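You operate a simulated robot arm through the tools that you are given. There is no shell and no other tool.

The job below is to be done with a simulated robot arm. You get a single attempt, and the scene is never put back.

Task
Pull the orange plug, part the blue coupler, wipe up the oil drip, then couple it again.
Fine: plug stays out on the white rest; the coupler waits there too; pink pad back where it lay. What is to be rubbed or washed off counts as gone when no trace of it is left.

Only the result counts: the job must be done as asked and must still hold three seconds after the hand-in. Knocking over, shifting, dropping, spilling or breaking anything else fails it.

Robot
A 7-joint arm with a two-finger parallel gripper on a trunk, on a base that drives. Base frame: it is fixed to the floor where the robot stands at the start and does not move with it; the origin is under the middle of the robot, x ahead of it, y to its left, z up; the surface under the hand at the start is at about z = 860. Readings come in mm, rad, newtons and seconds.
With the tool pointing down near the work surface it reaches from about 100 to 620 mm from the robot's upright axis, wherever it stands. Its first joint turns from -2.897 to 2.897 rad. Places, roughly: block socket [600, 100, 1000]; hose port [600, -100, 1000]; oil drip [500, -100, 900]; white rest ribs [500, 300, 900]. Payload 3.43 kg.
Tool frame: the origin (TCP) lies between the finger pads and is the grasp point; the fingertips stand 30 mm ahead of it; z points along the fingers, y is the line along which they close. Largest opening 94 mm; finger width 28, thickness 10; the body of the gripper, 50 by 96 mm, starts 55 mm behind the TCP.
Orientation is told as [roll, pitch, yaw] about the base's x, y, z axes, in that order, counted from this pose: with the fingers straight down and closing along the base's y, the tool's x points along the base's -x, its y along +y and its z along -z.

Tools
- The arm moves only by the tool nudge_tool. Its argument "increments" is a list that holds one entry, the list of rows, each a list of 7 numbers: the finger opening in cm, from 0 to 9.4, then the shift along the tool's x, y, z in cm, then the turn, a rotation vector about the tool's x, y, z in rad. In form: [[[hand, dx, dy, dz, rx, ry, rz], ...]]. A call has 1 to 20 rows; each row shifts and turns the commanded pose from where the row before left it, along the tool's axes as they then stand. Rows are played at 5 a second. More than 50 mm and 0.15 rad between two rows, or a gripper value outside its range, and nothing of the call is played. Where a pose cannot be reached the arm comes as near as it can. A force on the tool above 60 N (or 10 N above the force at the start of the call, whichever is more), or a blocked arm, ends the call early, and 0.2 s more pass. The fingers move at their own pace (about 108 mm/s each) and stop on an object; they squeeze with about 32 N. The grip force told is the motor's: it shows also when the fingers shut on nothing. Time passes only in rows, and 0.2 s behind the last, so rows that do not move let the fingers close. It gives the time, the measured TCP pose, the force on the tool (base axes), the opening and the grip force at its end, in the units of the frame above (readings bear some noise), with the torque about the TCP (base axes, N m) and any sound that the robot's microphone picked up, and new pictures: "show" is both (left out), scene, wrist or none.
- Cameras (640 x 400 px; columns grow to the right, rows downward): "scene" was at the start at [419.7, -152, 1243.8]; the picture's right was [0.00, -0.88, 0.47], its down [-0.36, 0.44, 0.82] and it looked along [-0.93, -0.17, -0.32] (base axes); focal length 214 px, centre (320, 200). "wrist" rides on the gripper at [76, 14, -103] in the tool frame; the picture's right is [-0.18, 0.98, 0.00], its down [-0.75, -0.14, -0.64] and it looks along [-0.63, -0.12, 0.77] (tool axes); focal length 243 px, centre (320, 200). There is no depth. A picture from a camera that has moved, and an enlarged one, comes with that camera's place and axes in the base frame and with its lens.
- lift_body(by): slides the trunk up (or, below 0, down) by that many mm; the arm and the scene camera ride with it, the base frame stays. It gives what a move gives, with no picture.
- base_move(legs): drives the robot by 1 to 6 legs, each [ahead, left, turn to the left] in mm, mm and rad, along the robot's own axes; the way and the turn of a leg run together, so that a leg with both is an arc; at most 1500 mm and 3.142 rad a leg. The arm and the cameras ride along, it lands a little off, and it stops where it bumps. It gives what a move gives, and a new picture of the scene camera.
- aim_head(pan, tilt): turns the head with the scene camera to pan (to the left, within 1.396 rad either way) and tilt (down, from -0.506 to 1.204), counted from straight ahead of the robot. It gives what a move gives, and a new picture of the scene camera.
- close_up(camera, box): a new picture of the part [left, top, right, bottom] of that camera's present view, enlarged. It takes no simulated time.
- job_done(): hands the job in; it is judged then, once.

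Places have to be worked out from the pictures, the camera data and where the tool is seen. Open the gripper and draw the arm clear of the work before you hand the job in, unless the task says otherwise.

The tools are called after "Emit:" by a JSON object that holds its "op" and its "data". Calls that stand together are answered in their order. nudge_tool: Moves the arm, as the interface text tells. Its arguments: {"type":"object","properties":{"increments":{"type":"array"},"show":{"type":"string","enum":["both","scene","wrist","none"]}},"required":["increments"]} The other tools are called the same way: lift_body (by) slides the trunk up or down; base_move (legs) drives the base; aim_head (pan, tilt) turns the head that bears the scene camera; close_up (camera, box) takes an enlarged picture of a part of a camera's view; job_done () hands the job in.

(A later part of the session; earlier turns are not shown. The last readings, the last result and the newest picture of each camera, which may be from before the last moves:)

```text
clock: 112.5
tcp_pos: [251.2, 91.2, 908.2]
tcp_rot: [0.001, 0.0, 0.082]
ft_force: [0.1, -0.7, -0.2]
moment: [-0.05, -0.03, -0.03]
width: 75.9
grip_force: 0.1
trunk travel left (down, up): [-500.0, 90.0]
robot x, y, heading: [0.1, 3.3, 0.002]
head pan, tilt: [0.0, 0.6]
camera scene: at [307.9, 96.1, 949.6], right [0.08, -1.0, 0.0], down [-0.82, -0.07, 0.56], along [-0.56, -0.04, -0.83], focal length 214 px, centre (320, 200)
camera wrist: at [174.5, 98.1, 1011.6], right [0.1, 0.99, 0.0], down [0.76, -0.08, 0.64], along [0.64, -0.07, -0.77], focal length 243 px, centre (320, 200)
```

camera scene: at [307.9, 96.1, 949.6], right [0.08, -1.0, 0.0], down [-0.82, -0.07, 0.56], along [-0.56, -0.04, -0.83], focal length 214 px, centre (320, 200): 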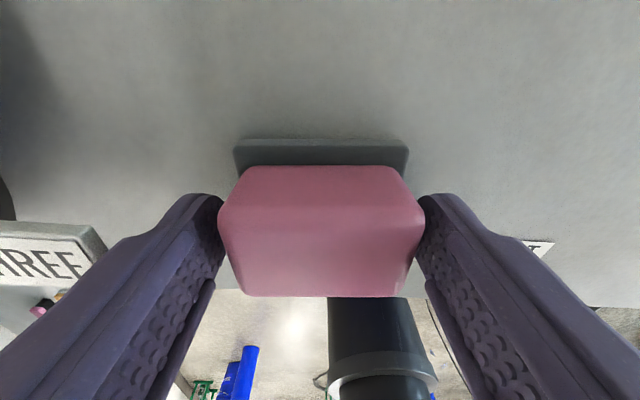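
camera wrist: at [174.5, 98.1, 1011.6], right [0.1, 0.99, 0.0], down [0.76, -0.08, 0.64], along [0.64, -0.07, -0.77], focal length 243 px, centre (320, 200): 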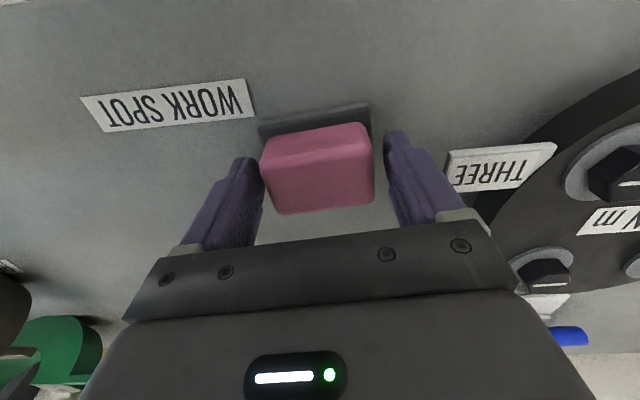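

Pad released and centred. Lifting straight up.

Emit:
{"op": "nudge_tool", "data": {"increments": [[[7.6, 0, 0, -1.5, 0, 0, 0], [7.6, 0, 0, -3.5, 0, 0, 0], [7.6, 0, 0, -4.0, 0, 0, 0], [7.6, -2.5, 0, -3.0, 0, 0, 0], [7.6, -2.5, 0, -1.2, 0, 0, 0.08], [7.6, 0, 0, 0, 0, 0, 0]]], "show": "both"}}

Emit:
{"op": "close_up", "data": {"camera": "wrist", "box": [240, 0, 380, 90]}}

Emit:
{"op": "close_up", "data": {"camera": "scene", "box": [240, 100, 400, 220]}}

```text
clock: 113.8
tcp_pos: [300.3, 94.7, 1041.4]
tcp_rot: [0.001, 0.001, 0.001]
ft_force: [-0.1, -1.0, -0.1]
moment: [-0.02, -0.01, -0.02]
width: 76.0
grip_force: 0.0
trunk travel left (down, up): [-500.0, 90.0]
robot x, y, heading: [-0.4, 0.7, 0.004]
head pan, tilt: [0.0, 0.6]
camera scene: at [357.5, 95.6, 1083.2], right [0.0, -1.0, 0.0], down [-0.83, 0.0, 0.56], along [-0.56, 0.0, -0.83], focal length 214 px, centre (320, 200)
camera wrist: at [224.8, 108.1, 1145.1], right [0.18, 0.98, 0.0], down [0.75, -0.14, 0.64], along [0.63, -0.12, -0.77], focal length 243 px, centre (320, 200)
```

scene: 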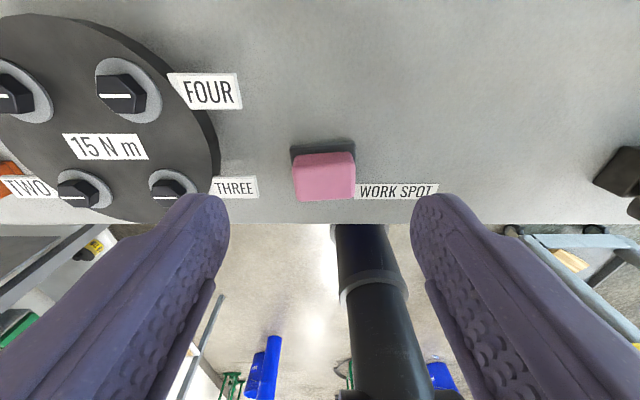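
wrist: 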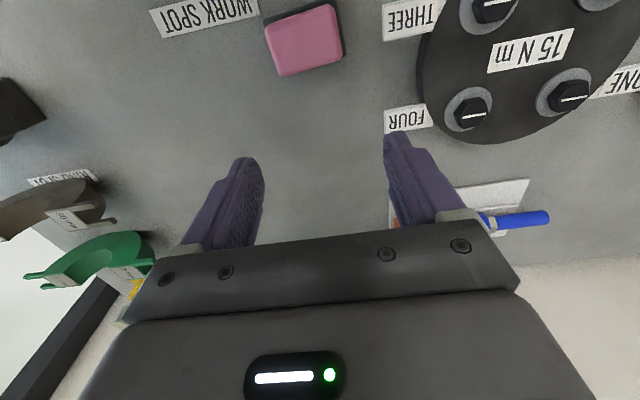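

```text
4.44 times, centred on (310, 45) of wrist
camera zoom: at [224.8, 108.1, 1145.1], right [0.18, 0.98, 0.0], down [0.75, -0.14, 0.64], along [0.63, -0.12, -0.77], focal length 1078 px, centre (364, 889)
```

zoom: 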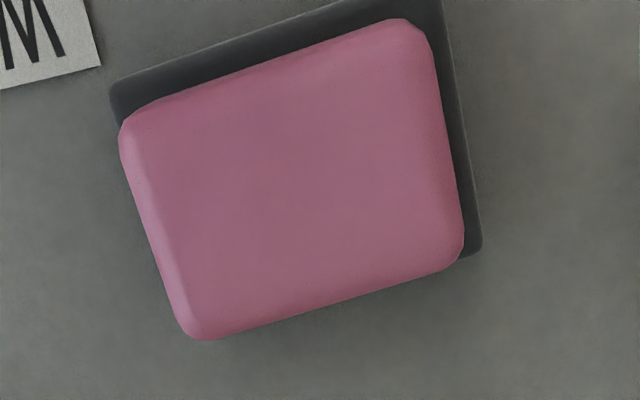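

```text
3.33 times, centred on (320, 160) of scene
camera zoom: at [357.5, 95.6, 1083.2], right [0.0, -1.0, 0.0], down [-0.83, 0.0, 0.56], along [-0.56, 0.0, -0.83], focal length 715 px, centre (320, 333)
```

zoom: 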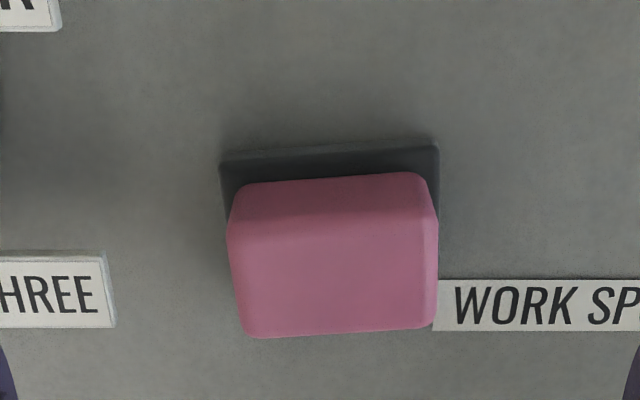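

Pad is back at its original spot (matches label gaps within ~1 mm). Now going for the coupler: rotate to yaw -90° here, then move over it.

Emit:
{"op": "nudge_tool", "data": {"increments": [[[7.6, 0, 0, 0, 0, 0, 0.1428], [7.6, 0, 0, 0, 0, 0, 0.1428], [7.6, 0, 0, 0, 0, 0, 0.1428], [7.6, 0, 0, 0, 0, 0, 0.1428], [7.6, 0, 0, 0, 0, 0, 0.1428], [7.6, 0, 0, 0, 0, 0, 0.1428], [7.6, 0, 0, 0, 0, 0, 0.1428], [7.6, 0, 0, 0, 0, 0, 0.1428], [7.6, 0, 0, 0, 0, 0, 0.1428], [7.6, 0, 0, 0, 0, 0, 0.1428], [7.6, 0, 0, 0, 0, 0, 0.1428], [7.6, 0, 0, 0, 0, 0, 0]]], "show": "none"}}

Emit:
{"op": "nudge_tool", "data": {"increments": [[[7.0, 3.1, 3.8, 0, 0, 0, 0], [7.0, 3.1, 3.8, 0, 0, 0, 0], [7.0, 3.1, 3.8, 0, 0, 0, 0], [7.0, 3.1, 3.8, 0, 0, 0, 0], [7.0, 3.1, 3.8, 0, 0, 0, 0], [7.0, 3.1, 3.8, 0, 0, 0, 0], [7.0, 0, 0, 0, 0, 0, 0]]], "show": "wrist"}}

Emit:
{"op": "aim_head", "data": {"pan": 0.0, "tilt": 0.6}}

```text
clock: 116.5
tcp_pos: [301.0, 95.0, 1041.0]
tcp_rot: [0.001, -0.002, -1.571]
ft_force: [-0.7, 0.0, 0.5]
moment: [0.0, -0.03, 0.01]
width: 75.9
grip_force: 0.0
trunk travel left (down, up): [-500.0, 90.0]
robot x, y, heading: [0.5, -0.1, 0.002]
head pan, tilt: [0.0, 0.6]
```

```text
clock: 118.0
tcp_pos: [525.3, 280.2, 1044.7]
tcp_rot: [0.001, 0.001, -1.568]
ft_force: [0.2, 0.5, 0.3]
moment: [0.0, -0.04, -0.02]
width: 69.9
grip_force: 0.1
trunk travel left (down, up): [-500.0, 90.0]
robot x, y, heading: [-0.0, 1.8, 0.002]
head pan, tilt: [0.0, 0.6]
camera wrist: at [540.3, 355.6, 1148.5], right [0.98, -0.18, 0.0], down [-0.14, -0.75, 0.64], along [-0.12, -0.63, -0.77], focal length 243 px, centre (320, 200)
```

wrist: 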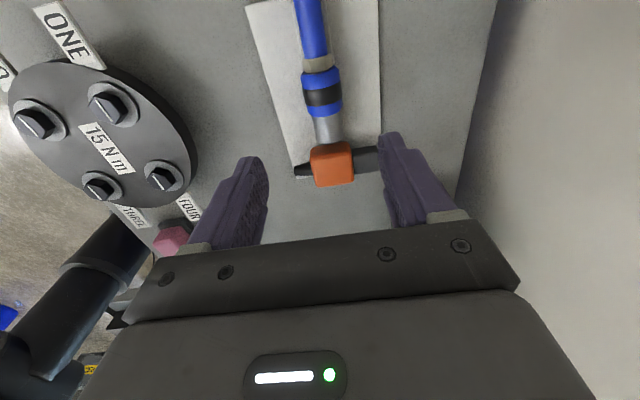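

```text
clock: 118.7
tcp_pos: [526.3, 280.3, 1044.9]
tcp_rot: [0.0, -0.001, -1.572]
ft_force: [0.0, -0.6, 0.8]
moment: [-0.01, 0.02, 0.0]
width: 70.1
grip_force: 0.1
trunk travel left (down, up): [-500.0, 90.0]
robot x, y, heading: [-0.9, 0.3, 0.006]
head pan, tilt: [0.0, 0.6]
camera scene: at [528.4, 226.4, 1086.2], right [-1.0, 0.0, 0.0], down [0.0, 0.82, 0.57], along [0.0, 0.57, -0.82], focal length 214 px, centre (320, 200)
```

scene: 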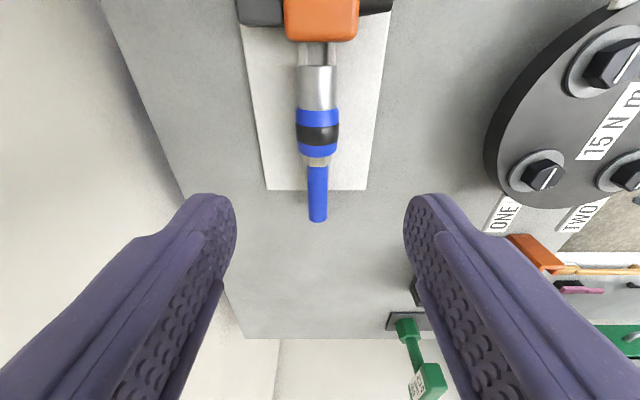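

Coupler axis is ~3 mm ahead of the finger midpoint. Correcting and descending to z≈950 for a check.

Emit:
{"op": "nudge_tool", "data": {"increments": [[[7.0, 0.1, 0.27, 3.0, 0, 0, 0], [7.0, 0, 0, 3.5, 0, 0, 0], [7.0, 0, 0, 3.0, 0, 0, 0], [7.0, 0, 0, 0, 0, 0, 0]]], "show": "both"}}

```text
clock: 119.7
tcp_pos: [530.0, 283.9, 948.0]
tcp_rot: [0.0, 0.002, -1.57]
ft_force: [0.8, 0.5, -0.4]
moment: [0.0, -0.02, -0.01]
width: 70.1
grip_force: 0.1
trunk travel left (down, up): [-500.0, 90.0]
robot x, y, heading: [1.3, 2.6, 0.005]
head pan, tilt: [0.0, 0.6]
camera scene: at [531.8, 229.3, 989.8], right [-1.0, 0.0, 0.0], down [0.0, 0.82, 0.57], along [0.0, 0.57, -0.82], focal length 214 px, centre (320, 200)
camera wrist: at [544.3, 358.5, 1051.9], right [0.98, -0.18, 0.0], down [-0.14, -0.75, 0.64], along [-0.12, -0.63, -0.77], focal length 243 px, centre (320, 200)
```

scene: 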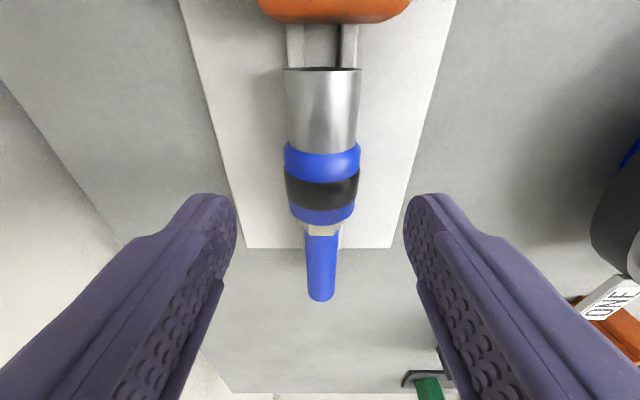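
wrist: 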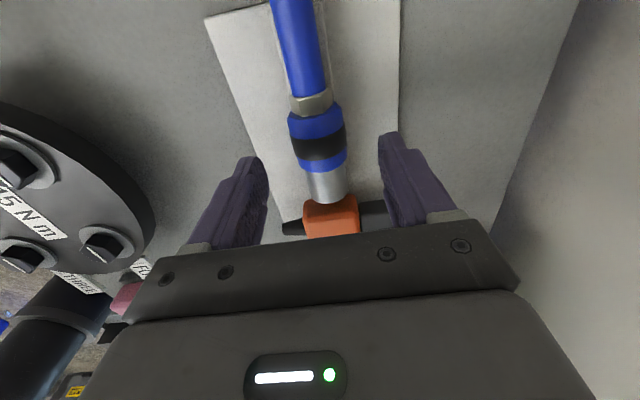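

Nearly centred (1 mm). Descending to gripping height z≈902.

Emit:
{"op": "nudge_tool", "data": {"increments": [[[7.0, 0, -0.08, 2.5, 0, 0, 0], [7.0, 0, 0, 1.5, 0, 0, 0], [7.0, 0, 0, 0.5, 0, 0, 0], [7.0, 0, 0, 0, 0, 0, 0]]], "show": "both"}}

```text
clock: 120.7
tcp_pos: [531.5, 283.9, 901.4]
tcp_rot: [0.002, 0.001, -1.568]
ft_force: [-0.2, -1.2, -0.7]
moment: [-0.02, 0.01, -0.01]
width: 70.2
grip_force: 0.1
trunk travel left (down, up): [-500.0, 90.0]
robot x, y, heading: [-0.1, 1.0, 0.004]
head pan, tilt: [0.0, 0.6]
camera scene: at [533.4, 229.9, 943.5], right [-1.0, 0.0, 0.0], down [0.0, 0.82, 0.57], along [0.0, 0.57, -0.82], focal length 214 px, centre (320, 200)
camera wrist: at [545.9, 359.1, 1005.5], right [0.98, -0.18, 0.0], down [-0.14, -0.75, 0.64], along [-0.12, -0.63, -0.77], focal length 243 px, centre (320, 200)
```

scene: 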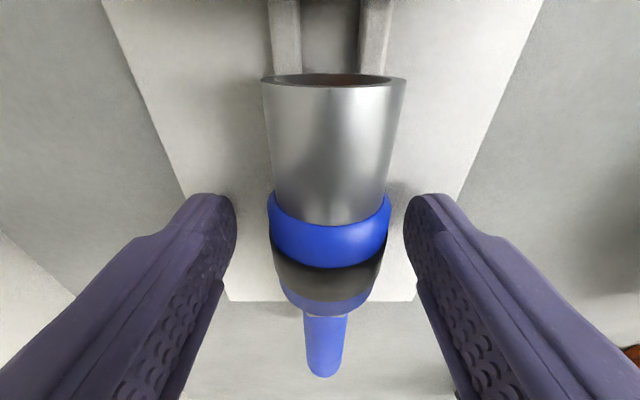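
wrist: 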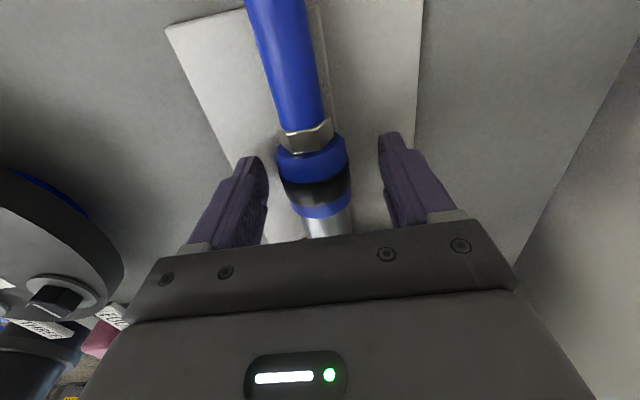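

Coupler axis is ~2.5 mm toward -x and the hand ~2.5 mm too far +y versus the earlier grip; correcting and closing.

Emit:
{"op": "nudge_tool", "data": {"increments": [[[7.0, -0.25, -0.25, 0, 0, 0, 0], [5.5, 0, 0, 0, 0, 0, 0], [4.5, 0, 0, 0, 0, 0, 0], [4.5, 0, 0, 0, 0, 0, 0]]], "show": "both"}}

```text
clock: 121.7
tcp_pos: [529.3, 280.0, 901.9]
tcp_rot: [-0.001, 0.001, -1.569]
ft_force: [-0.1, 0.1, -0.5]
moment: [-0.04, -0.01, 0.01]
width: 45.1
grip_force: 0.2
trunk travel left (down, up): [-500.0, 90.0]
robot x, y, heading: [-4.5, 0.6, 0.01]
head pan, tilt: [0.0, 0.6]
camera scene: at [530.5, 226.5, 943.4], right [-1.0, 0.0, 0.0], down [0.0, 0.82, 0.57], along [0.0, 0.57, -0.82], focal length 214 px, centre (320, 200)
camera wrist: at [542.9, 355.7, 1005.5], right [0.98, -0.18, 0.0], down [-0.14, -0.75, 0.64], along [-0.12, -0.63, -0.77], focal length 243 px, centre (320, 200)
```

scene: 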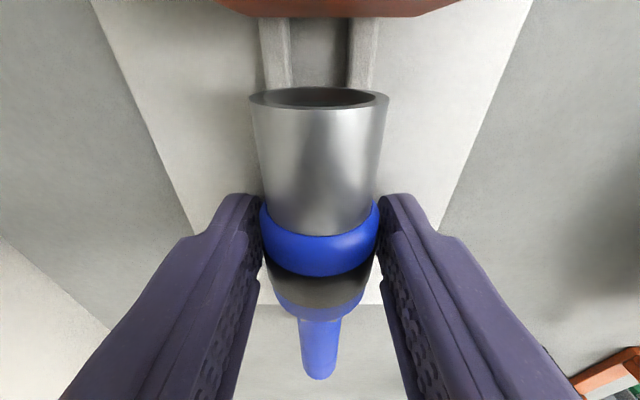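
wrist: 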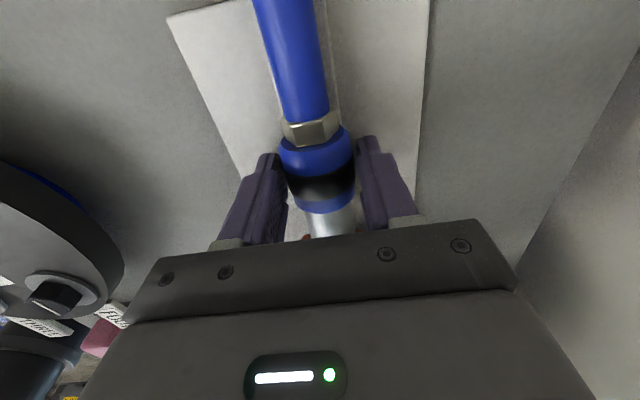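

Centred and matching the earlier grip view. Closing fully.

Emit:
{"op": "nudge_tool", "data": {"increments": [[[0, 0, 0, 0, 0, 0, 0], [0, 0, 0, 0, 0, 0, 0], [0, 0, 0, 0, 0, 0, 0]]], "show": "both"}}

```text
clock: 122.5
tcp_pos: [528.7, 279.8, 901.9]
tcp_rot: [-0.001, 0.0, -1.571]
ft_force: [1.2, 0.0, 0.4]
moment: [-0.02, -0.04, -0.03]
width: 37.0
grip_force: 32.2
trunk travel left (down, up): [-500.0, 90.0]
robot x, y, heading: [-2.2, 0.9, -0.0]
head pan, tilt: [0.0, 0.6]
camera scene: at [530.6, 226.4, 943.4], right [-1.0, 0.0, 0.0], down [0.0, 0.82, 0.57], along [0.0, 0.57, -0.82], focal length 214 px, centre (320, 200)
camera wrist: at [543.1, 355.7, 1005.4], right [0.98, -0.18, 0.0], down [-0.14, -0.75, 0.64], along [-0.12, -0.63, -0.77], focal length 243 px, centre (320, 200)
```

scene: 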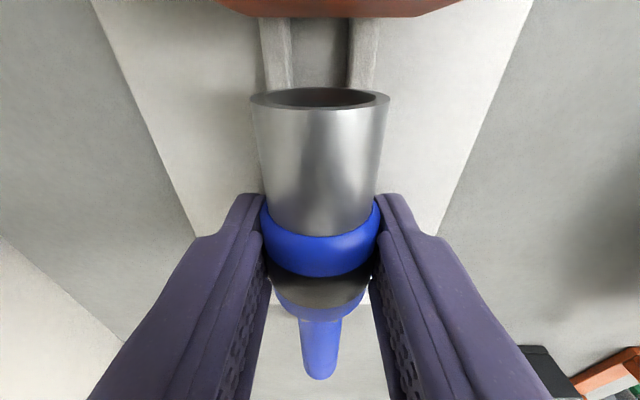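
wrist: 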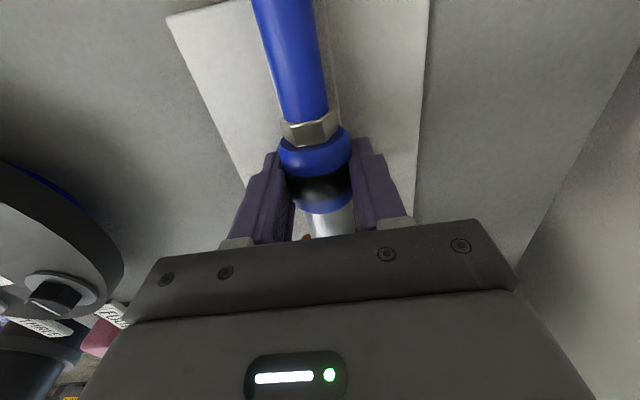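

Same grip pose as originally (hose and hex appear identically). Lifting and backing out toward -x.

Emit:
{"op": "nudge_tool", "data": {"increments": [[[0, 0, 0, -1.0, 0, 0, 0], [0, 0, 0, -3.0, 0, 0, 0], [0, 0, 0, -4.0, 0, 0, 0], [0, 0, 0, -3.5, 0, 0, 0], [0, 0, -3.3, 0, 0, 0, 0], [0, 0, -3.3, 0, 0, 0, 0], [0, 0, 0, 0, 0, 0, 0]]], "show": "both"}}

```text
clock: 124.0
tcp_pos: [463.7, 279.1, 1012.0]
tcp_rot: [-0.001, 0.002, -1.571]
ft_force: [0.1, 0.7, -1.5]
moment: [-0.03, -0.01, 0.01]
width: 37.1
grip_force: 32.1
trunk travel left (down, up): [-500.0, 90.0]
robot x, y, heading: [-0.2, 4.4, 0.006]
head pan, tilt: [0.0, 0.6]
camera scene: at [465.1, 224.4, 1054.4], right [-1.0, 0.0, 0.0], down [0.0, 0.82, 0.57], along [0.0, 0.57, -0.82], focal length 214 px, centre (320, 200)
camera wrist: at [477.6, 353.7, 1116.4], right [0.98, -0.18, 0.0], down [-0.14, -0.75, 0.64], along [-0.12, -0.63, -0.77], focal length 243 px, centre (320, 200)
```

scene: 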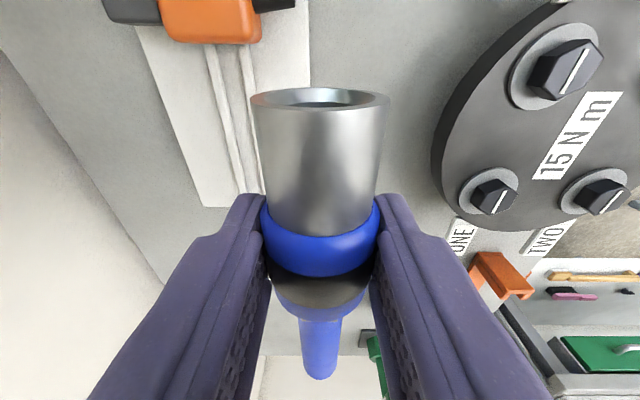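
wrist: 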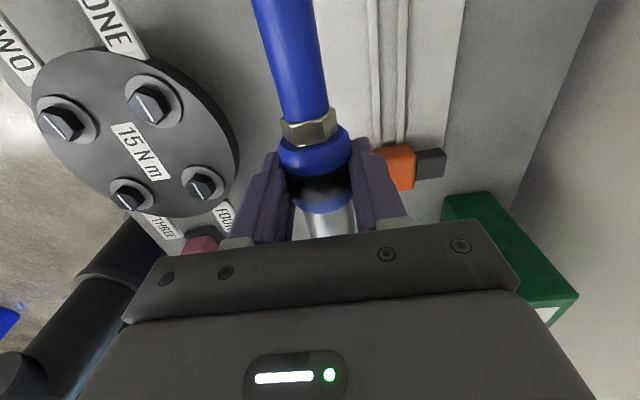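

Plug undisturbed, coupler held straight. Rotating back to yaw 0 and carrying it to y≈-57 in front of the port.

Emit:
{"op": "nudge_tool", "data": {"increments": [[[0, 0, 0, 0, 0, 0, -0.1428], [0, 0, 0, 0, 0, 0, -0.1428], [0, 0, 0, 0, 0, 0, -0.1428], [0, 0, 0, 0, 0, 0, -0.1428], [0, 0, 0, 0, 0, 0, -0.1428], [0, 0, 0, 0, 0, 0, -0.1428], [0, 0, 0, 0, 0, 0, -0.1428], [0, 0, 0, 0, 0, 0, -0.1428], [0, 0, 0, 0, 0, 0, -0.1428], [0, 0, 0, 0, 0, 0, -0.1428], [0, 0, 0, 0, 0, 0, -0.1428], [0, 0, 0, 0, 0, 0, 0]]], "show": "none"}}

Emit:
{"op": "nudge_tool", "data": {"increments": [[[0, 0, -4.8, 0, 0, 0, 0], [0, 0, -4.8, 0, 0, 0, 0], [0, 0, -4.8, 0, 0, 0, 0], [0, 0, -4.8, 0, 0, 0, 0], [0, 0, -4.8, 0, 0, 0, 0], [0, 0, -4.8, 0, 0, 0, 0], [0, 0, -4.8, 0, 0, 0, 0], [0, 0, 0, 0, 0, 0, 0]]], "show": "none"}}

Emit:
{"op": "aim_head", "data": {"pan": 0.0, "tilt": 0.0}}

```text
clock: 126.7
tcp_pos: [462.6, 280.9, 1015.1]
tcp_rot: [0.001, 0.0, 0.002]
ft_force: [0.6, 0.6, -2.6]
moment: [0.03, -0.03, 0.0]
width: 37.1
grip_force: 32.1
trunk travel left (down, up): [-500.0, 90.0]
robot x, y, heading: [-1.4, 0.1, 0.007]
head pan, tilt: [0.0, 0.6]
```

```text
clock: 128.4
tcp_pos: [460.5, -59.9, 1013.9]
tcp_rot: [-0.001, 0.0, 0.001]
ft_force: [0.6, 0.2, -1.7]
moment: [0.02, -0.06, 0.0]
width: 37.1
grip_force: 32.7
trunk travel left (down, up): [-500.0, 90.0]
robot x, y, heading: [0.2, 2.8, 0.007]
head pan, tilt: [0.0, 0.6]
```

```text
clock: 129.4
tcp_pos: [461.3, -61.9, 1015.2]
tcp_rot: [0.001, -0.002, 0.001]
ft_force: [0.2, -0.5, -1.7]
moment: [0.0, -0.02, -0.02]
width: 37.1
grip_force: 31.9
trunk travel left (down, up): [-500.0, 90.0]
robot x, y, heading: [0.8, -1.0, 0.004]
head pan, tilt: [0.0, 0.0]
camera scene: at [572.6, -60.8, 1054.2], right [0.0, -1.0, 0.0], down [-1.0, 0.0, 0.0], along [0.0, 0.0, -1.0], focal length 214 px, centre (320, 200)
```

scene: 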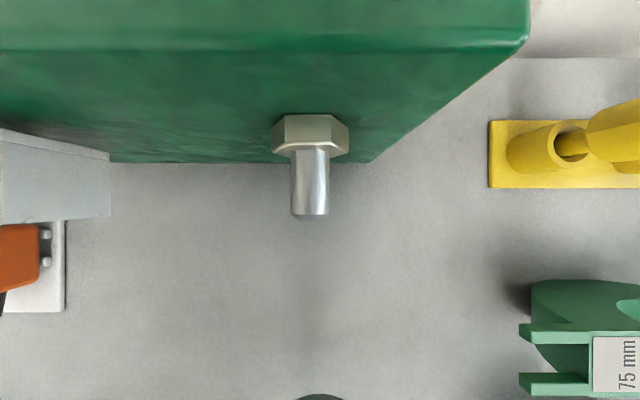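

Emit:
{"op": "close_up", "data": {"camera": "scene", "box": [260, 100, 380, 230]}}

Emit:
{"op": "close_up", "data": {"camera": "scene", "box": [260, 360, 380, 400]}}

```text
3.08 times, centred on (320, 165) of scene
camera zoom: at [572.6, -60.8, 1054.2], right [0.0, -1.0, 0.0], down [-1.0, 0.0, 0.0], along [0.0, 0.0, -1.0], focal length 660 px, centre (320, 308)
```

zoom: 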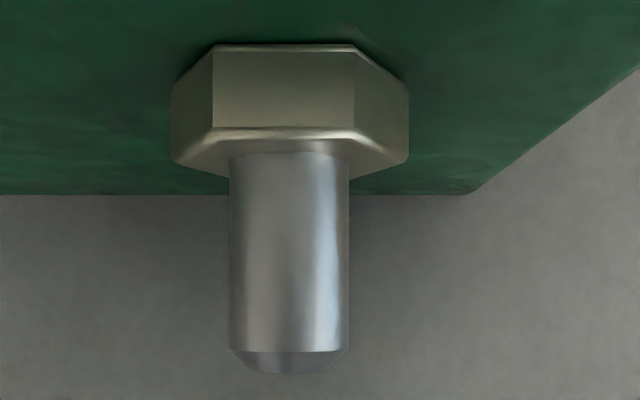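

```text
5.33 times, centred on (320, 380) of scene
camera zoom: at [572.6, -60.8, 1054.2], right [0.0, -1.0, 0.0], down [-1.0, 0.0, 0.0], along [0.0, 0.0, -1.0], focal length 1144 px, centre (320, -760)
```

zoom: 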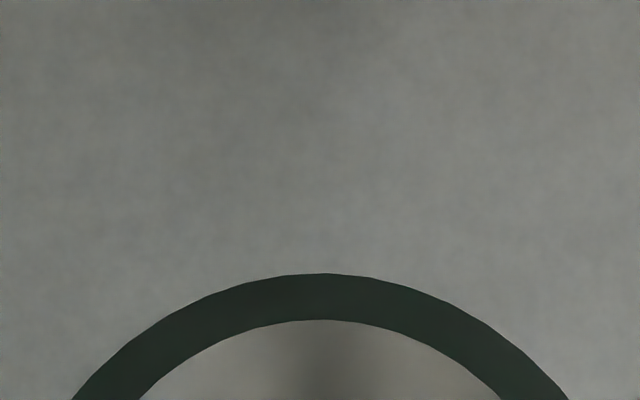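

Nipple centre is 4.4 mm to +y of the coupler axis. Correcting y by +4.4 mm and lowering 41 mm to the coupling height.

Emit:
{"op": "nudge_tool", "data": {"increments": [[[0, 0, 0.44, 1.0, 0, 0, 0], [0, 0, 0, 2.0, 0, 0, 0], [0, 0, 0, 1.1, 0, 0, 0], [0, 0, 0, 0, 0, 0, 0]]], "show": "both"}}

Emit:
{"op": "close_up", "data": {"camera": "scene", "box": [240, 30, 400, 270]}}

```text
clock: 130.4
tcp_pos: [461.4, -53.0, 973.4]
tcp_rot: [0.003, 0.0, 0.0]
ft_force: [-0.1, 0.2, -2.0]
moment: [-0.01, -0.03, -0.01]
width: 37.0
grip_force: 32.1
trunk travel left (down, up): [-500.0, 90.0]
robot x, y, heading: [-1.2, -1.1, 0.009]
head pan, tilt: [0.0, 0.0]
camera scene: at [573.7, -53.1, 1014.1], right [0.0, -1.0, 0.0], down [-1.0, 0.0, 0.0], along [0.0, 0.0, -1.0], focal length 214 px, centre (320, 200)
camera wrist: at [385.8, -40.8, 1077.7], right [0.18, 0.98, 0.0], down [0.75, -0.14, 0.64], along [0.63, -0.12, -0.77], focal length 243 px, centre (320, 200)
```

scene: 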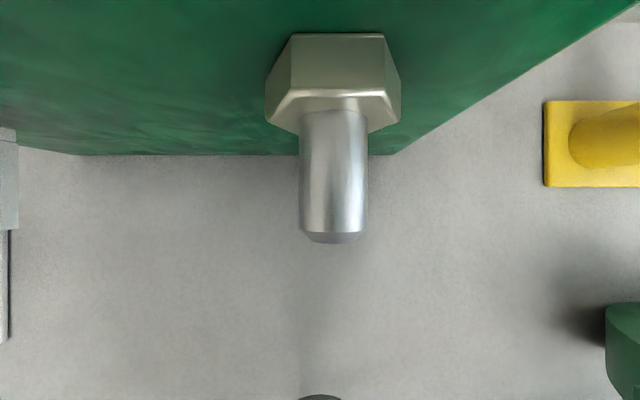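
wrist: 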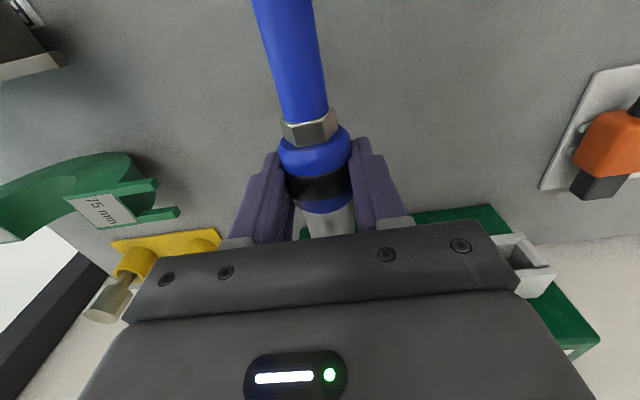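

```text
1.67 times, centred on (320, 150) of scene
camera zoom: at [573.7, -53.1, 1014.1], right [0.0, -1.0, 0.0], down [-1.0, 0.0, 0.0], along [0.0, 0.0, -1.0], focal length 358 px, centre (320, 283)
```

zoom: 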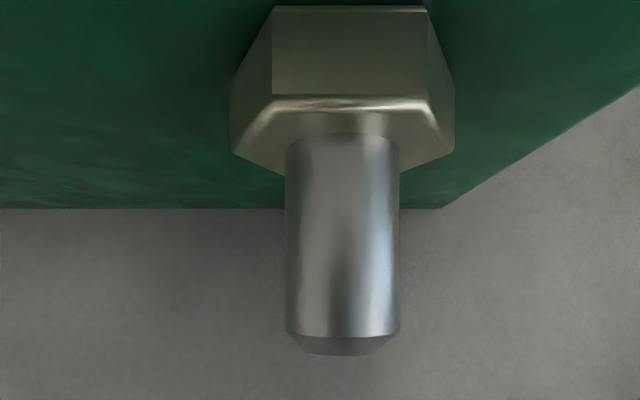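

The hand drifts a few mm between calls (readings and image agree: now 3.3 mm too far +y). I'll correct and watch the reading before inserting.

Emit:
{"op": "nudge_tool", "data": {"increments": [[[0, 0, -0.33, 0, 0, 0, 0], [0, 0, 0, 0, 0, 0, 0], [0, 0, 0, 0, 0, 0, 0]]], "show": "scene"}}

Emit:
{"op": "close_up", "data": {"camera": "scene", "box": [240, 30, 400, 270]}}

```text
clock: 131.2
tcp_pos: [462.8, -55.4, 973.2]
tcp_rot: [0.0, 0.001, 0.0]
ft_force: [-1.1, 0.5, -2.2]
moment: [0.01, -0.04, 0.04]
width: 37.0
grip_force: 31.9
trunk travel left (down, up): [-500.0, 90.0]
robot x, y, heading: [3.9, -2.3, 0.004]
head pan, tilt: [0.0, 0.0]
camera scene: at [574.2, -55.8, 1013.0], right [0.0, -1.0, 0.0], down [-1.0, 0.0, 0.0], along [0.0, 0.0, -1.0], focal length 214 px, centre (320, 200)
```

scene: 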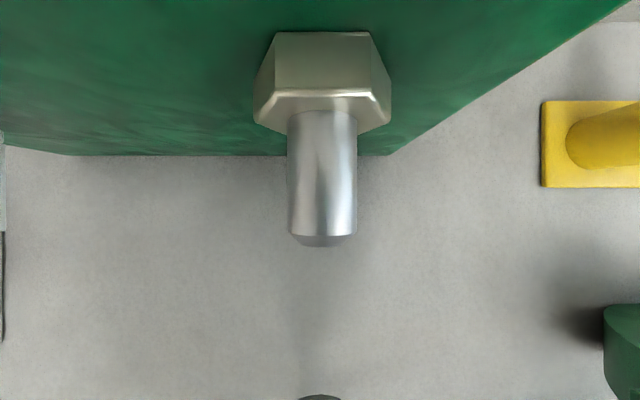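

```text
1.67 times, centred on (320, 150) of scene
camera zoom: at [574.2, -55.8, 1013.0], right [0.0, -1.0, 0.0], down [-1.0, 0.0, 0.0], along [0.0, 0.0, -1.0], focal length 358 px, centre (320, 283)
```

zoom: 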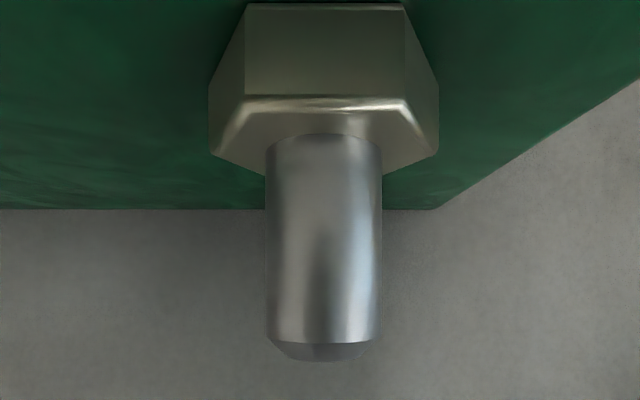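

Aligned to ~0.6 mm, identical to the view right after parting. I'll set head tilt to 0.35 (to see both tube mouth and nipple while staying clear of the block) and advance to just short of the nipple.

Emit:
{"op": "aim_head", "data": {"pan": 0.0, "tilt": 0.4}}

Emit:
{"op": "nudge_tool", "data": {"increments": [[[0, -1.5, -0.06, 0, 0, 0, 0], [0, -1.5, 0, 0, 0, 0, 0], [0, -1.0, 0, 0, 0, 0, 0], [0, 0, 0, 0, 0, 0, 0]]], "show": "both"}}

```text
clock: 132.1
tcp_pos: [461.9, -56.4, 972.4]
tcp_rot: [0.001, 0.001, 0.0]
ft_force: [-0.2, 0.1, -2.9]
moment: [-0.02, -0.06, 0.0]
width: 37.0
grip_force: 31.9
trunk travel left (down, up): [-500.0, 90.0]
robot x, y, heading: [3.0, 3.5, 0.002]
head pan, tilt: [0.0, 0.4]
camera scene: at [537.3, -55.8, 1010.4], right [0.0, -1.0, 0.0], down [-0.92, 0.0, 0.39], along [-0.39, 0.0, -0.92], focal length 214 px, centre (320, 200)
```

scene: 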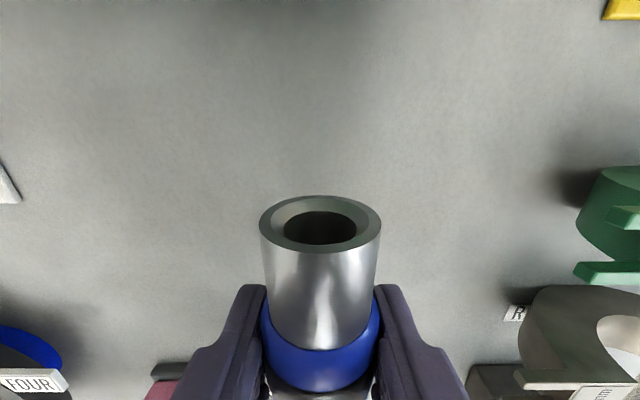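

```text
clock: 133.1
tcp_pos: [502.7, -55.0, 974.0]
tcp_rot: [0.001, -0.001, -0.001]
ft_force: [0.0, 0.1, -2.4]
moment: [0.03, -0.05, 0.03]
width: 37.0
grip_force: 31.9
trunk travel left (down, up): [-500.0, 90.0]
robot x, y, heading: [0.9, 0.8, 0.004]
head pan, tilt: [0.0, 0.4]
camera scene: at [577.6, -53.3, 1010.9], right [0.0, -1.0, 0.0], down [-0.92, 0.0, 0.39], along [-0.39, 0.0, -0.92], focal length 214 px, centre (320, 200)
camera wrist: at [426.8, -40.9, 1077.2], right [0.18, 0.98, 0.0], down [0.75, -0.14, 0.64], along [0.63, -0.12, -0.77], focal length 243 px, centre (320, 200)
```

scene: 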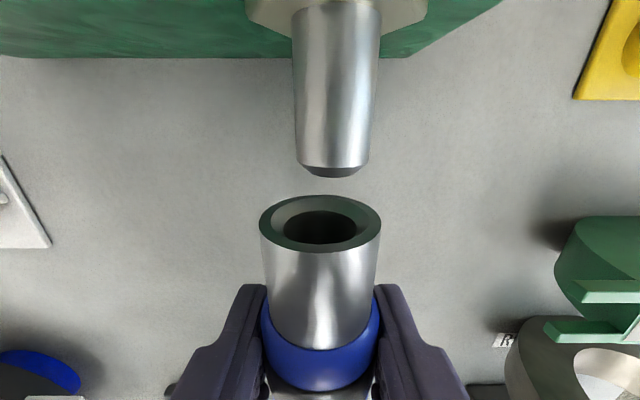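
wrist: 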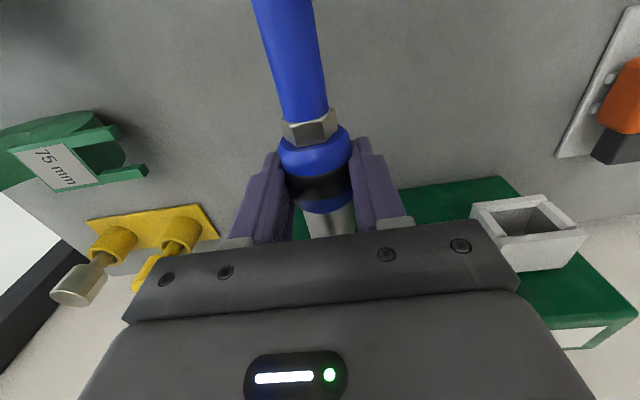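

Very clear view: nipple (y≈-56.45 by the exact camera pose) is 3.2 mm right of the tube's axis; bore radius ≈9.6 mm with a funnel. Correcting y by -3.2 mm and re-checking.

Emit:
{"op": "nudge_tool", "data": {"increments": [[[0, 0, -0.16, 0, 0, 0, 0], [0, 0, -0.16, 0, 0, 0, 0], [0, 0, 0, 0, 0, 0, 0], [0, 0, 0, 0, 0, 0, 0]]], "show": "scene"}}

```text
clock: 134.1
tcp_pos: [503.4, -56.3, 973.6]
tcp_rot: [0.002, 0.0, 0.0]
ft_force: [-0.7, 0.0, -1.7]
moment: [-0.02, -0.07, 0.02]
width: 36.8
grip_force: 32.1
trunk travel left (down, up): [-500.0, 90.0]
robot x, y, heading: [-1.4, 6.0, 0.007]
head pan, tilt: [0.0, 0.4]
camera scene: at [577.8, -57.4, 1010.5], right [0.0, -1.0, 0.0], down [-0.92, 0.0, 0.39], along [-0.39, 0.0, -0.92], focal length 214 px, centre (320, 200)
```

scene: 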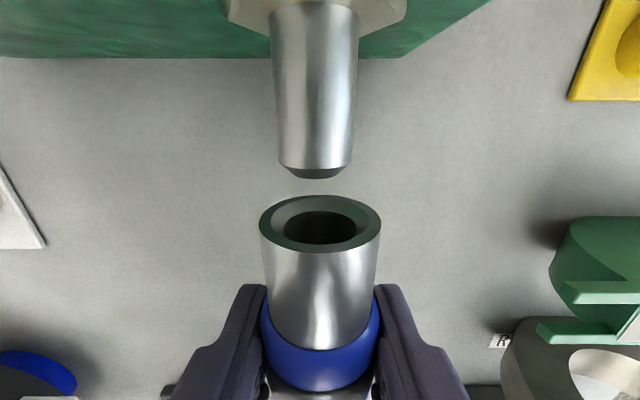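

Now 1 mm to the other side — within the funnel. Advancing 8 mm with a small +0.8 mm y correction.

Emit:
{"op": "nudge_tool", "data": {"increments": [[[0, -0.4, 0.04, 0, 0, 0, 0], [0, -0.4, 0.04, 0, 0, 0, 0], [0, 0, 0, 0, 0, 0, 0], [0, 0, 0, 0, 0, 0, 0]]], "show": "scene"}}

```text
clock: 135.1
tcp_pos: [511.1, -56.7, 972.0]
tcp_rot: [0.002, 0.001, 0.001]
ft_force: [0.5, -1.2, -2.7]
moment: [0.01, -0.02, 0.02]
width: 36.9
grip_force: 31.9
trunk travel left (down, up): [-500.0, 90.0]
robot x, y, heading: [0.7, 1.6, 0.008]
head pan, tilt: [0.0, 0.4]
camera scene: at [585.6, -56.7, 1011.2], right [0.0, -1.0, 0.0], down [-0.92, 0.0, 0.39], along [-0.39, 0.0, -0.92], focal length 214 px, centre (320, 200)
```

scene: 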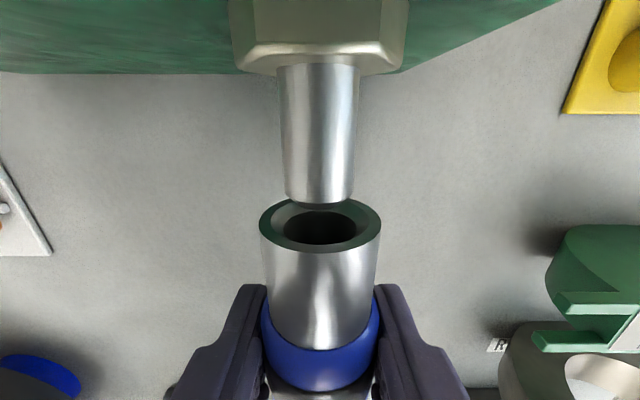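

Nipple is at the mouth, centred. Tilting the head back to 0.75 so it clears the block, then continuing the insertion in small steps.

Emit:
{"op": "aim_head", "data": {"pan": 0.0, "tilt": 0.75}}

Emit:
{"op": "nudge_tool", "data": {"increments": [[[0, -0.3, 0, 0, 0, 0, 0], [0, -0.3, 0, 0, 0, 0, 0], [0, -0.3, 0, 0, 0, 0, 0], [0, 0, 0, 0, 0, 0, 0]]], "show": "both"}}

```text
clock: 135.9
tcp_pos: [511.4, -56.4, 974.2]
tcp_rot: [0.001, -0.001, 0.0]
ft_force: [-0.1, -0.7, -3.0]
moment: [-0.01, -0.02, -0.01]
width: 37.0
grip_force: 32.2
trunk travel left (down, up): [-500.0, 90.0]
robot x, y, heading: [0.7, 2.1, 0.007]
head pan, tilt: [0.0, 0.75]
camera scene: at [554.5, -56.7, 1020.9], right [0.0, -1.0, 0.0], down [-0.73, 0.0, 0.68], along [-0.68, 0.0, -0.73], focal length 214 px, centre (320, 200)
```

scene: 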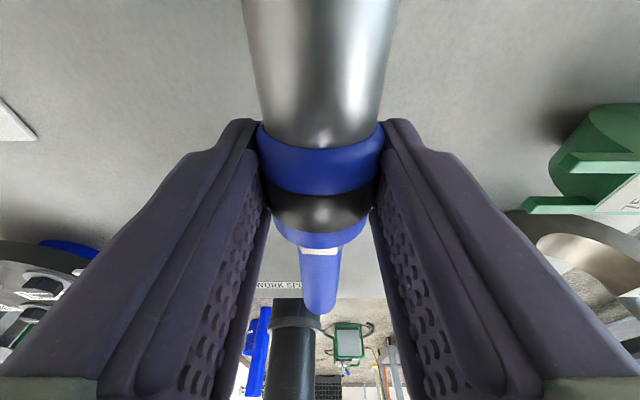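

```text
clock: 136.9
tcp_pos: [520.1, -57.3, 974.7]
tcp_rot: [0.001, 0.0, 0.001]
ft_force: [-0.6, -0.4, -2.1]
moment: [-0.03, -0.07, 0.01]
width: 37.1
grip_force: 31.5
trunk travel left (down, up): [-500.0, 90.0]
robot x, y, heading: [-1.0, 1.5, 0.007]
head pan, tilt: [0.0, 0.75]
camera scene: at [563.7, -57.0, 1021.3], right [0.0, -1.0, 0.0], down [-0.73, 0.0, 0.68], along [-0.68, 0.0, -0.73], focal length 214 px, centre (320, 200)
camera wrist: at [444.0, -44.6, 1077.8], right [0.18, 0.98, 0.0], down [0.75, -0.14, 0.64], along [0.63, -0.12, -0.77], focal length 243 px, centre (320, 200)
```

scene: 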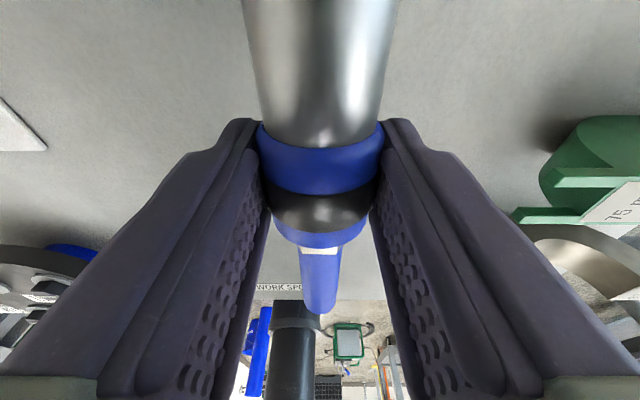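
wrist: 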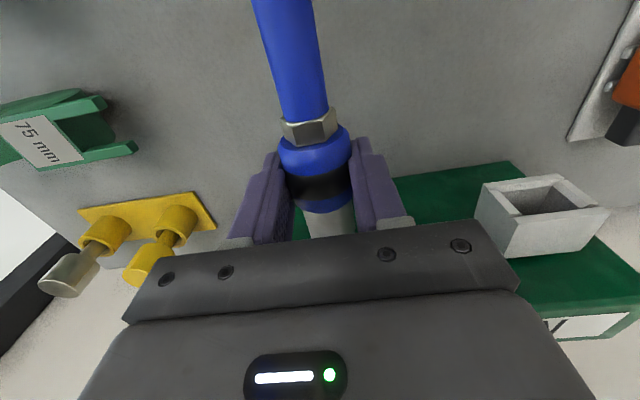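

No resistance, heights match the coupled reference. Continuing 12 mm.

Emit:
{"op": "nudge_tool", "data": {"increments": [[[0, -0.3, 0.03, 0, 0, 0, 0], [0, -0.3, 0, 0, 0, 0, 0], [0, -0.3, 0, 0, 0, 0, 0], [0, -0.3, 0, 0, 0, 0, 0], [0, 0, 0, 0, 0, 0, 0]]], "show": "none"}}

```text
clock: 138.2
tcp_pos: [532.3, -55.7, 973.9]
tcp_rot: [0.002, 0.0, 0.0]
ft_force: [0.0, -0.8, -2.1]
moment: [0.03, -0.02, -0.01]
width: 37.0
grip_force: 32.3
trunk travel left (down, up): [-500.0, 90.0]
robot x, y, heading: [1.4, -1.6, 0.006]
head pan, tilt: [0.0, 0.75]
```

Still free. Continuing toward the seat (TCP x≈545).

Emit:
{"op": "nudge_tool", "data": {"increments": [[[0, -0.3, 0, 0, 0, 0, 0], [0, -0.3, 0, 0, 0, 0, 0], [0, -0.2, 0, 0, 0, 0, 0], [0, 0, 0, 0, 0, 0, 0]]], "show": "both"}}

```text
clock: 139.2
tcp_pos: [540.0, -56.9, 973.9]
tcp_rot: [0.002, 0.0, 0.001]
ft_force: [0.7, 0.7, -2.4]
moment: [0.01, -0.05, -0.01]
width: 36.7
grip_force: 31.9
trunk travel left (down, up): [-500.0, 90.0]
robot x, y, heading: [3.2, 2.0, 0.007]
head pan, tilt: [0.0, 0.75]
camera scene: at [583.6, -57.1, 1020.9], right [0.0, -1.0, 0.0], down [-0.73, 0.0, 0.68], along [-0.68, 0.0, -0.73], focal length 214 px, centre (320, 200)
camera wrist: at [463.8, -44.7, 1077.4], right [0.18, 0.98, 0.0], down [0.75, -0.14, 0.64], along [0.63, -0.12, -0.77], focal length 243 px, centre (320, 200)
```

scene: 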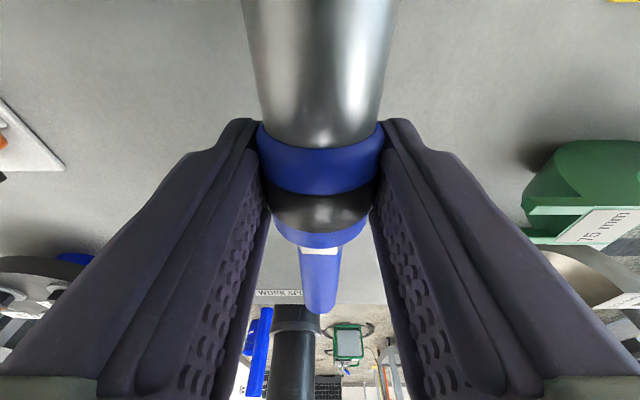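
wrist: 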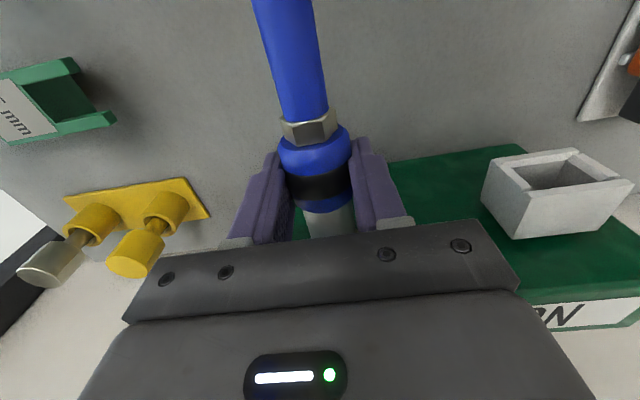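

About 4.5 mm to go versus the original coupled reference. Pressing in gently until it seats.

Emit:
{"op": "nudge_tool", "data": {"increments": [[[0, -0.2, 0, 0, 0, 0, 0], [0, -0.15, 0, 0, 0, 0, 0], [0, -0.1, 0, 0, 0, 0, 0], [0, 0, 0, 0, 0, 0, 0]]], "show": "scene"}}

```text
clock: 140.2
tcp_pos: [544.3, -57.1, 974.5]
tcp_rot: [0.003, -0.002, 0.002]
ft_force: [0.3, 5.3, 11.2]
moment: [0.07, -0.28, -0.24]
width: 37.1
grip_force: 32.3
trunk travel left (down, up): [-500.0, 90.0]
robot x, y, heading: [-2.8, 4.5, 0.006]
head pan, tilt: [0.0, 0.75]
camera scene: at [587.8, -56.4, 1021.3], right [0.0, -1.0, 0.0], down [-0.73, 0.0, 0.68], along [-0.68, 0.0, -0.73], focal length 214 px, centre (320, 200)
```

scene: 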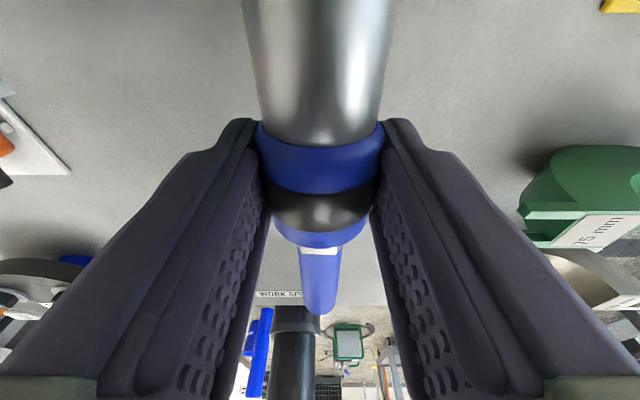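

Constraint forces appear (Fz +11, Fy +5): the bore is engaged and snug. I'll relax by +1 mm z and +0.5 mm y, then push a little further to feel the seat.

Emit:
{"op": "nudge_tool", "data": {"increments": [[[0, 0, 0.05, -0.1, 0, 0, 0], [0, 0, 0, 0, 0, 0, 0]]], "show": "none"}}

```text
clock: 140.8
tcp_pos: [544.8, -56.0, 974.0]
tcp_rot: [0.001, -0.001, 0.0]
ft_force: [1.1, 2.9, 7.2]
moment: [-0.01, -0.31, -0.18]
width: 37.0
grip_force: 32.3
trunk travel left (down, up): [-500.0, 90.0]
robot x, y, heading: [-1.6, 2.5, 0.003]
head pan, tilt: [0.0, 0.75]
```

Emit:
{"op": "nudge_tool", "data": {"increments": [[[0, 0, 0.05, -0.12, 0, 0, 0], [0, -0.1, 0, 0, 0, 0, 0], [0, 0, 0, 0, 0, 0, 0]]], "show": "none"}}

```text
clock: 141.6
tcp_pos: [543.8, -55.9, 976.0]
tcp_rot: [0.0, 0.002, -0.001]
ft_force: [-5.1, -0.3, -3.2]
moment: [0.02, 0.25, -0.09]
width: 36.9
grip_force: 32.3
trunk travel left (down, up): [-500.0, 90.0]
robot x, y, heading: [0.9, 1.6, 0.004]
head pan, tilt: [0.0, 0.75]
```

Axial resistance of 5 N now: it's at the seat. Pressing another 1.5 mm to make sure it's fully home.

Emit:
{"op": "nudge_tool", "data": {"increments": [[[0, -0.1, 0, 0, 0, 0, 0], [0, -0.1, 0, 0, 0, 0, 0], [0, 0, 0, 0, 0, 0, 0]]], "show": "both"}}

```text
clock: 142.3
tcp_pos: [545.0, -57.6, 975.7]
tcp_rot: [0.001, 0.002, 0.0]
ft_force: [-14.6, -0.5, -3.8]
moment: [0.02, 0.34, -0.23]
width: 36.9
grip_force: 32.1
trunk travel left (down, up): [-500.0, 90.0]
robot x, y, heading: [1.6, -1.5, 0.0]
head pan, tilt: [0.0, 0.75]
camera scene: at [588.3, -56.4, 1022.4], right [0.0, -1.0, 0.0], down [-0.73, 0.0, 0.68], along [-0.68, 0.0, -0.73], focal length 214 px, centre (320, 200)
camera wrist: at [468.6, -44.0, 1079.0], right [0.18, 0.98, 0.0], down [0.75, -0.14, 0.64], along [0.63, -0.12, -0.77], focal length 243 px, centre (320, 200)
```

scene: 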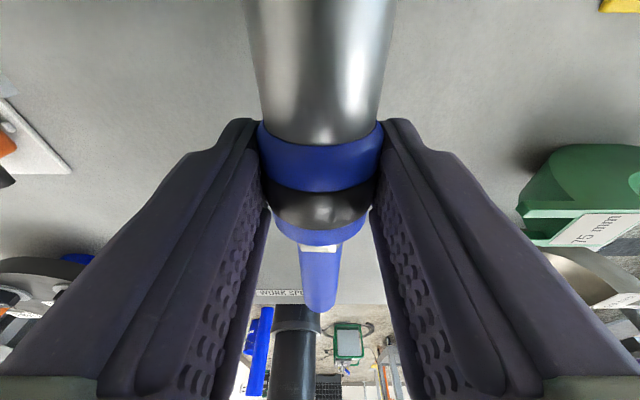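
wrist: 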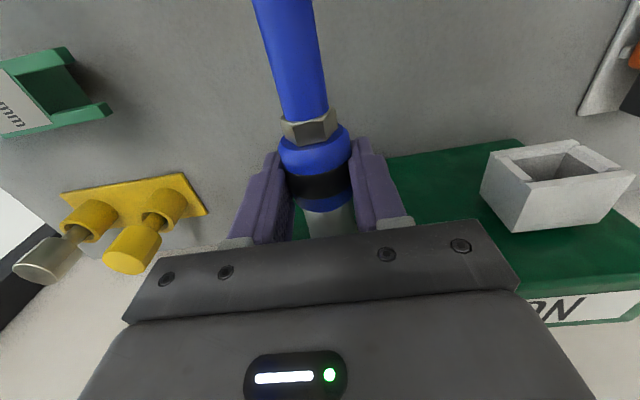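

Seated: camera x 588.3 vs 588.1 originally, 15 N axial. I'll press a bit harder once to make sure (listening for a click).

Emit:
{"op": "nudge_tool", "data": {"increments": [[[0, -0.1, 0, 0, 0, 0, 0], [0, -0.1, 0, 0, 0, 0, 0], [0, 0, 0, 0, 0, 0, 0], [0, 0, 0, 0, 0, 0, 0]]], "show": "none"}}

```text
clock: 143.3
tcp_pos: [545.6, -55.7, 976.0]
tcp_rot: [0.002, 0.001, 0.001]
ft_force: [-23.7, -0.5, -7.5]
moment: [0.02, 0.4, -0.35]
width: 37.1
grip_force: 32.4
trunk travel left (down, up): [-500.0, 90.0]
robot x, y, heading: [-1.1, -4.1, 0.008]
head pan, tilt: [0.0, 0.75]
```

Solid seat at 24 N. Backing the command off so only a few newtons remain before releasing.

Emit:
{"op": "nudge_tool", "data": {"increments": [[[0, 0.15, 0, 0.06, 0, 0, 0], [0, 0.1, 0, 0.04, 0, 0, 0], [0, 0, 0, 0, 0, 0, 0]]], "show": "none"}}

```text
clock: 144.2
tcp_pos: [546.4, -56.3, 975.4]
tcp_rot: [0.0, -0.005, 0.0]
ft_force: [-14.3, 2.2, 6.0]
moment: [0.28, 0.53, 0.07]
width: 37.1
grip_force: 32.0
trunk travel left (down, up): [-500.0, 90.0]
robot x, y, heading: [-3.8, 4.3, 0.002]
head pan, tilt: [0.0, 0.75]
```

Emit:
{"op": "nudge_tool", "data": {"increments": [[[0, 0.12, 0, -0.08, 0, 0, 0], [0, 0, 0, 0, 0, 0, 0]]], "show": "none"}}

```text
clock: 144.8
tcp_pos: [547.0, -57.0, 975.1]
tcp_rot: [0.0, -0.004, 0.0]
ft_force: [-2.1, 2.0, 4.5]
moment: [0.03, 0.14, -0.24]
width: 37.2
grip_force: 32.3
trunk travel left (down, up): [-500.0, 90.0]
robot x, y, heading: [0.3, -0.4, 0.005]
head pan, tilt: [0.0, 0.75]
```

Forces are nearly relaxed. Opening the fingers step by step.

Emit:
{"op": "nudge_tool", "data": {"increments": [[[3.9, 0, 0, -0.05, 0, 0, 0], [4.2, 0, 0, 0, 0, 0, 0], [4.8, 0, 0, 0, 0, 0, 0], [6.0, 0, 0, 0, 0, 0, 0], [7.0, 0, 0, 0, 0, 0, 0]]], "show": "both"}}

```text
clock: 145.9
tcp_pos: [544.6, -58.1, 975.3]
tcp_rot: [0.003, 0.001, 0.001]
ft_force: [-0.2, 0.2, 0.1]
moment: [0.01, 0.0, 0.0]
width: 69.8
grip_force: 0.0
trunk travel left (down, up): [-500.0, 90.0]
robot x, y, heading: [-1.6, -1.2, 0.001]
head pan, tilt: [0.0, 0.75]
camera scene: at [589.0, -56.9, 1022.7], right [0.0, -1.0, 0.0], down [-0.73, 0.0, 0.68], along [-0.68, 0.0, -0.73], focal length 214 px, centre (320, 200)
camera wrist: at [469.2, -44.5, 1079.1], right [0.18, 0.98, 0.0], down [0.75, -0.14, 0.64], along [0.63, -0.12, -0.77], focal length 243 px, centre (320, 200)
```

scene: 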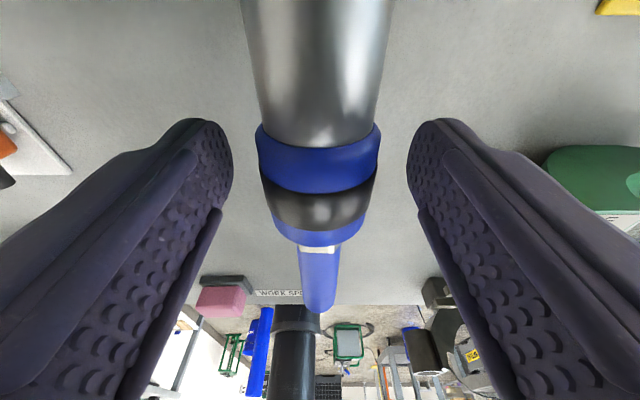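
wrist: 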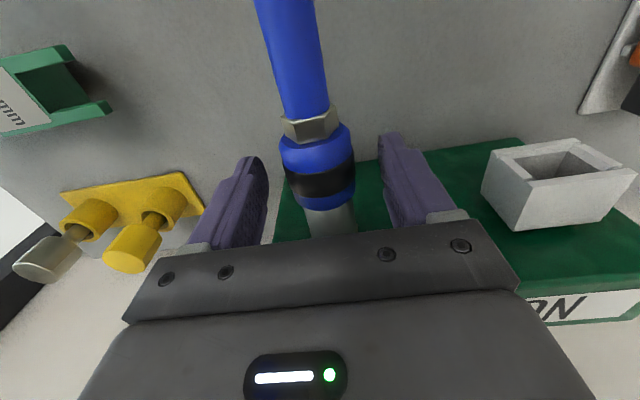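

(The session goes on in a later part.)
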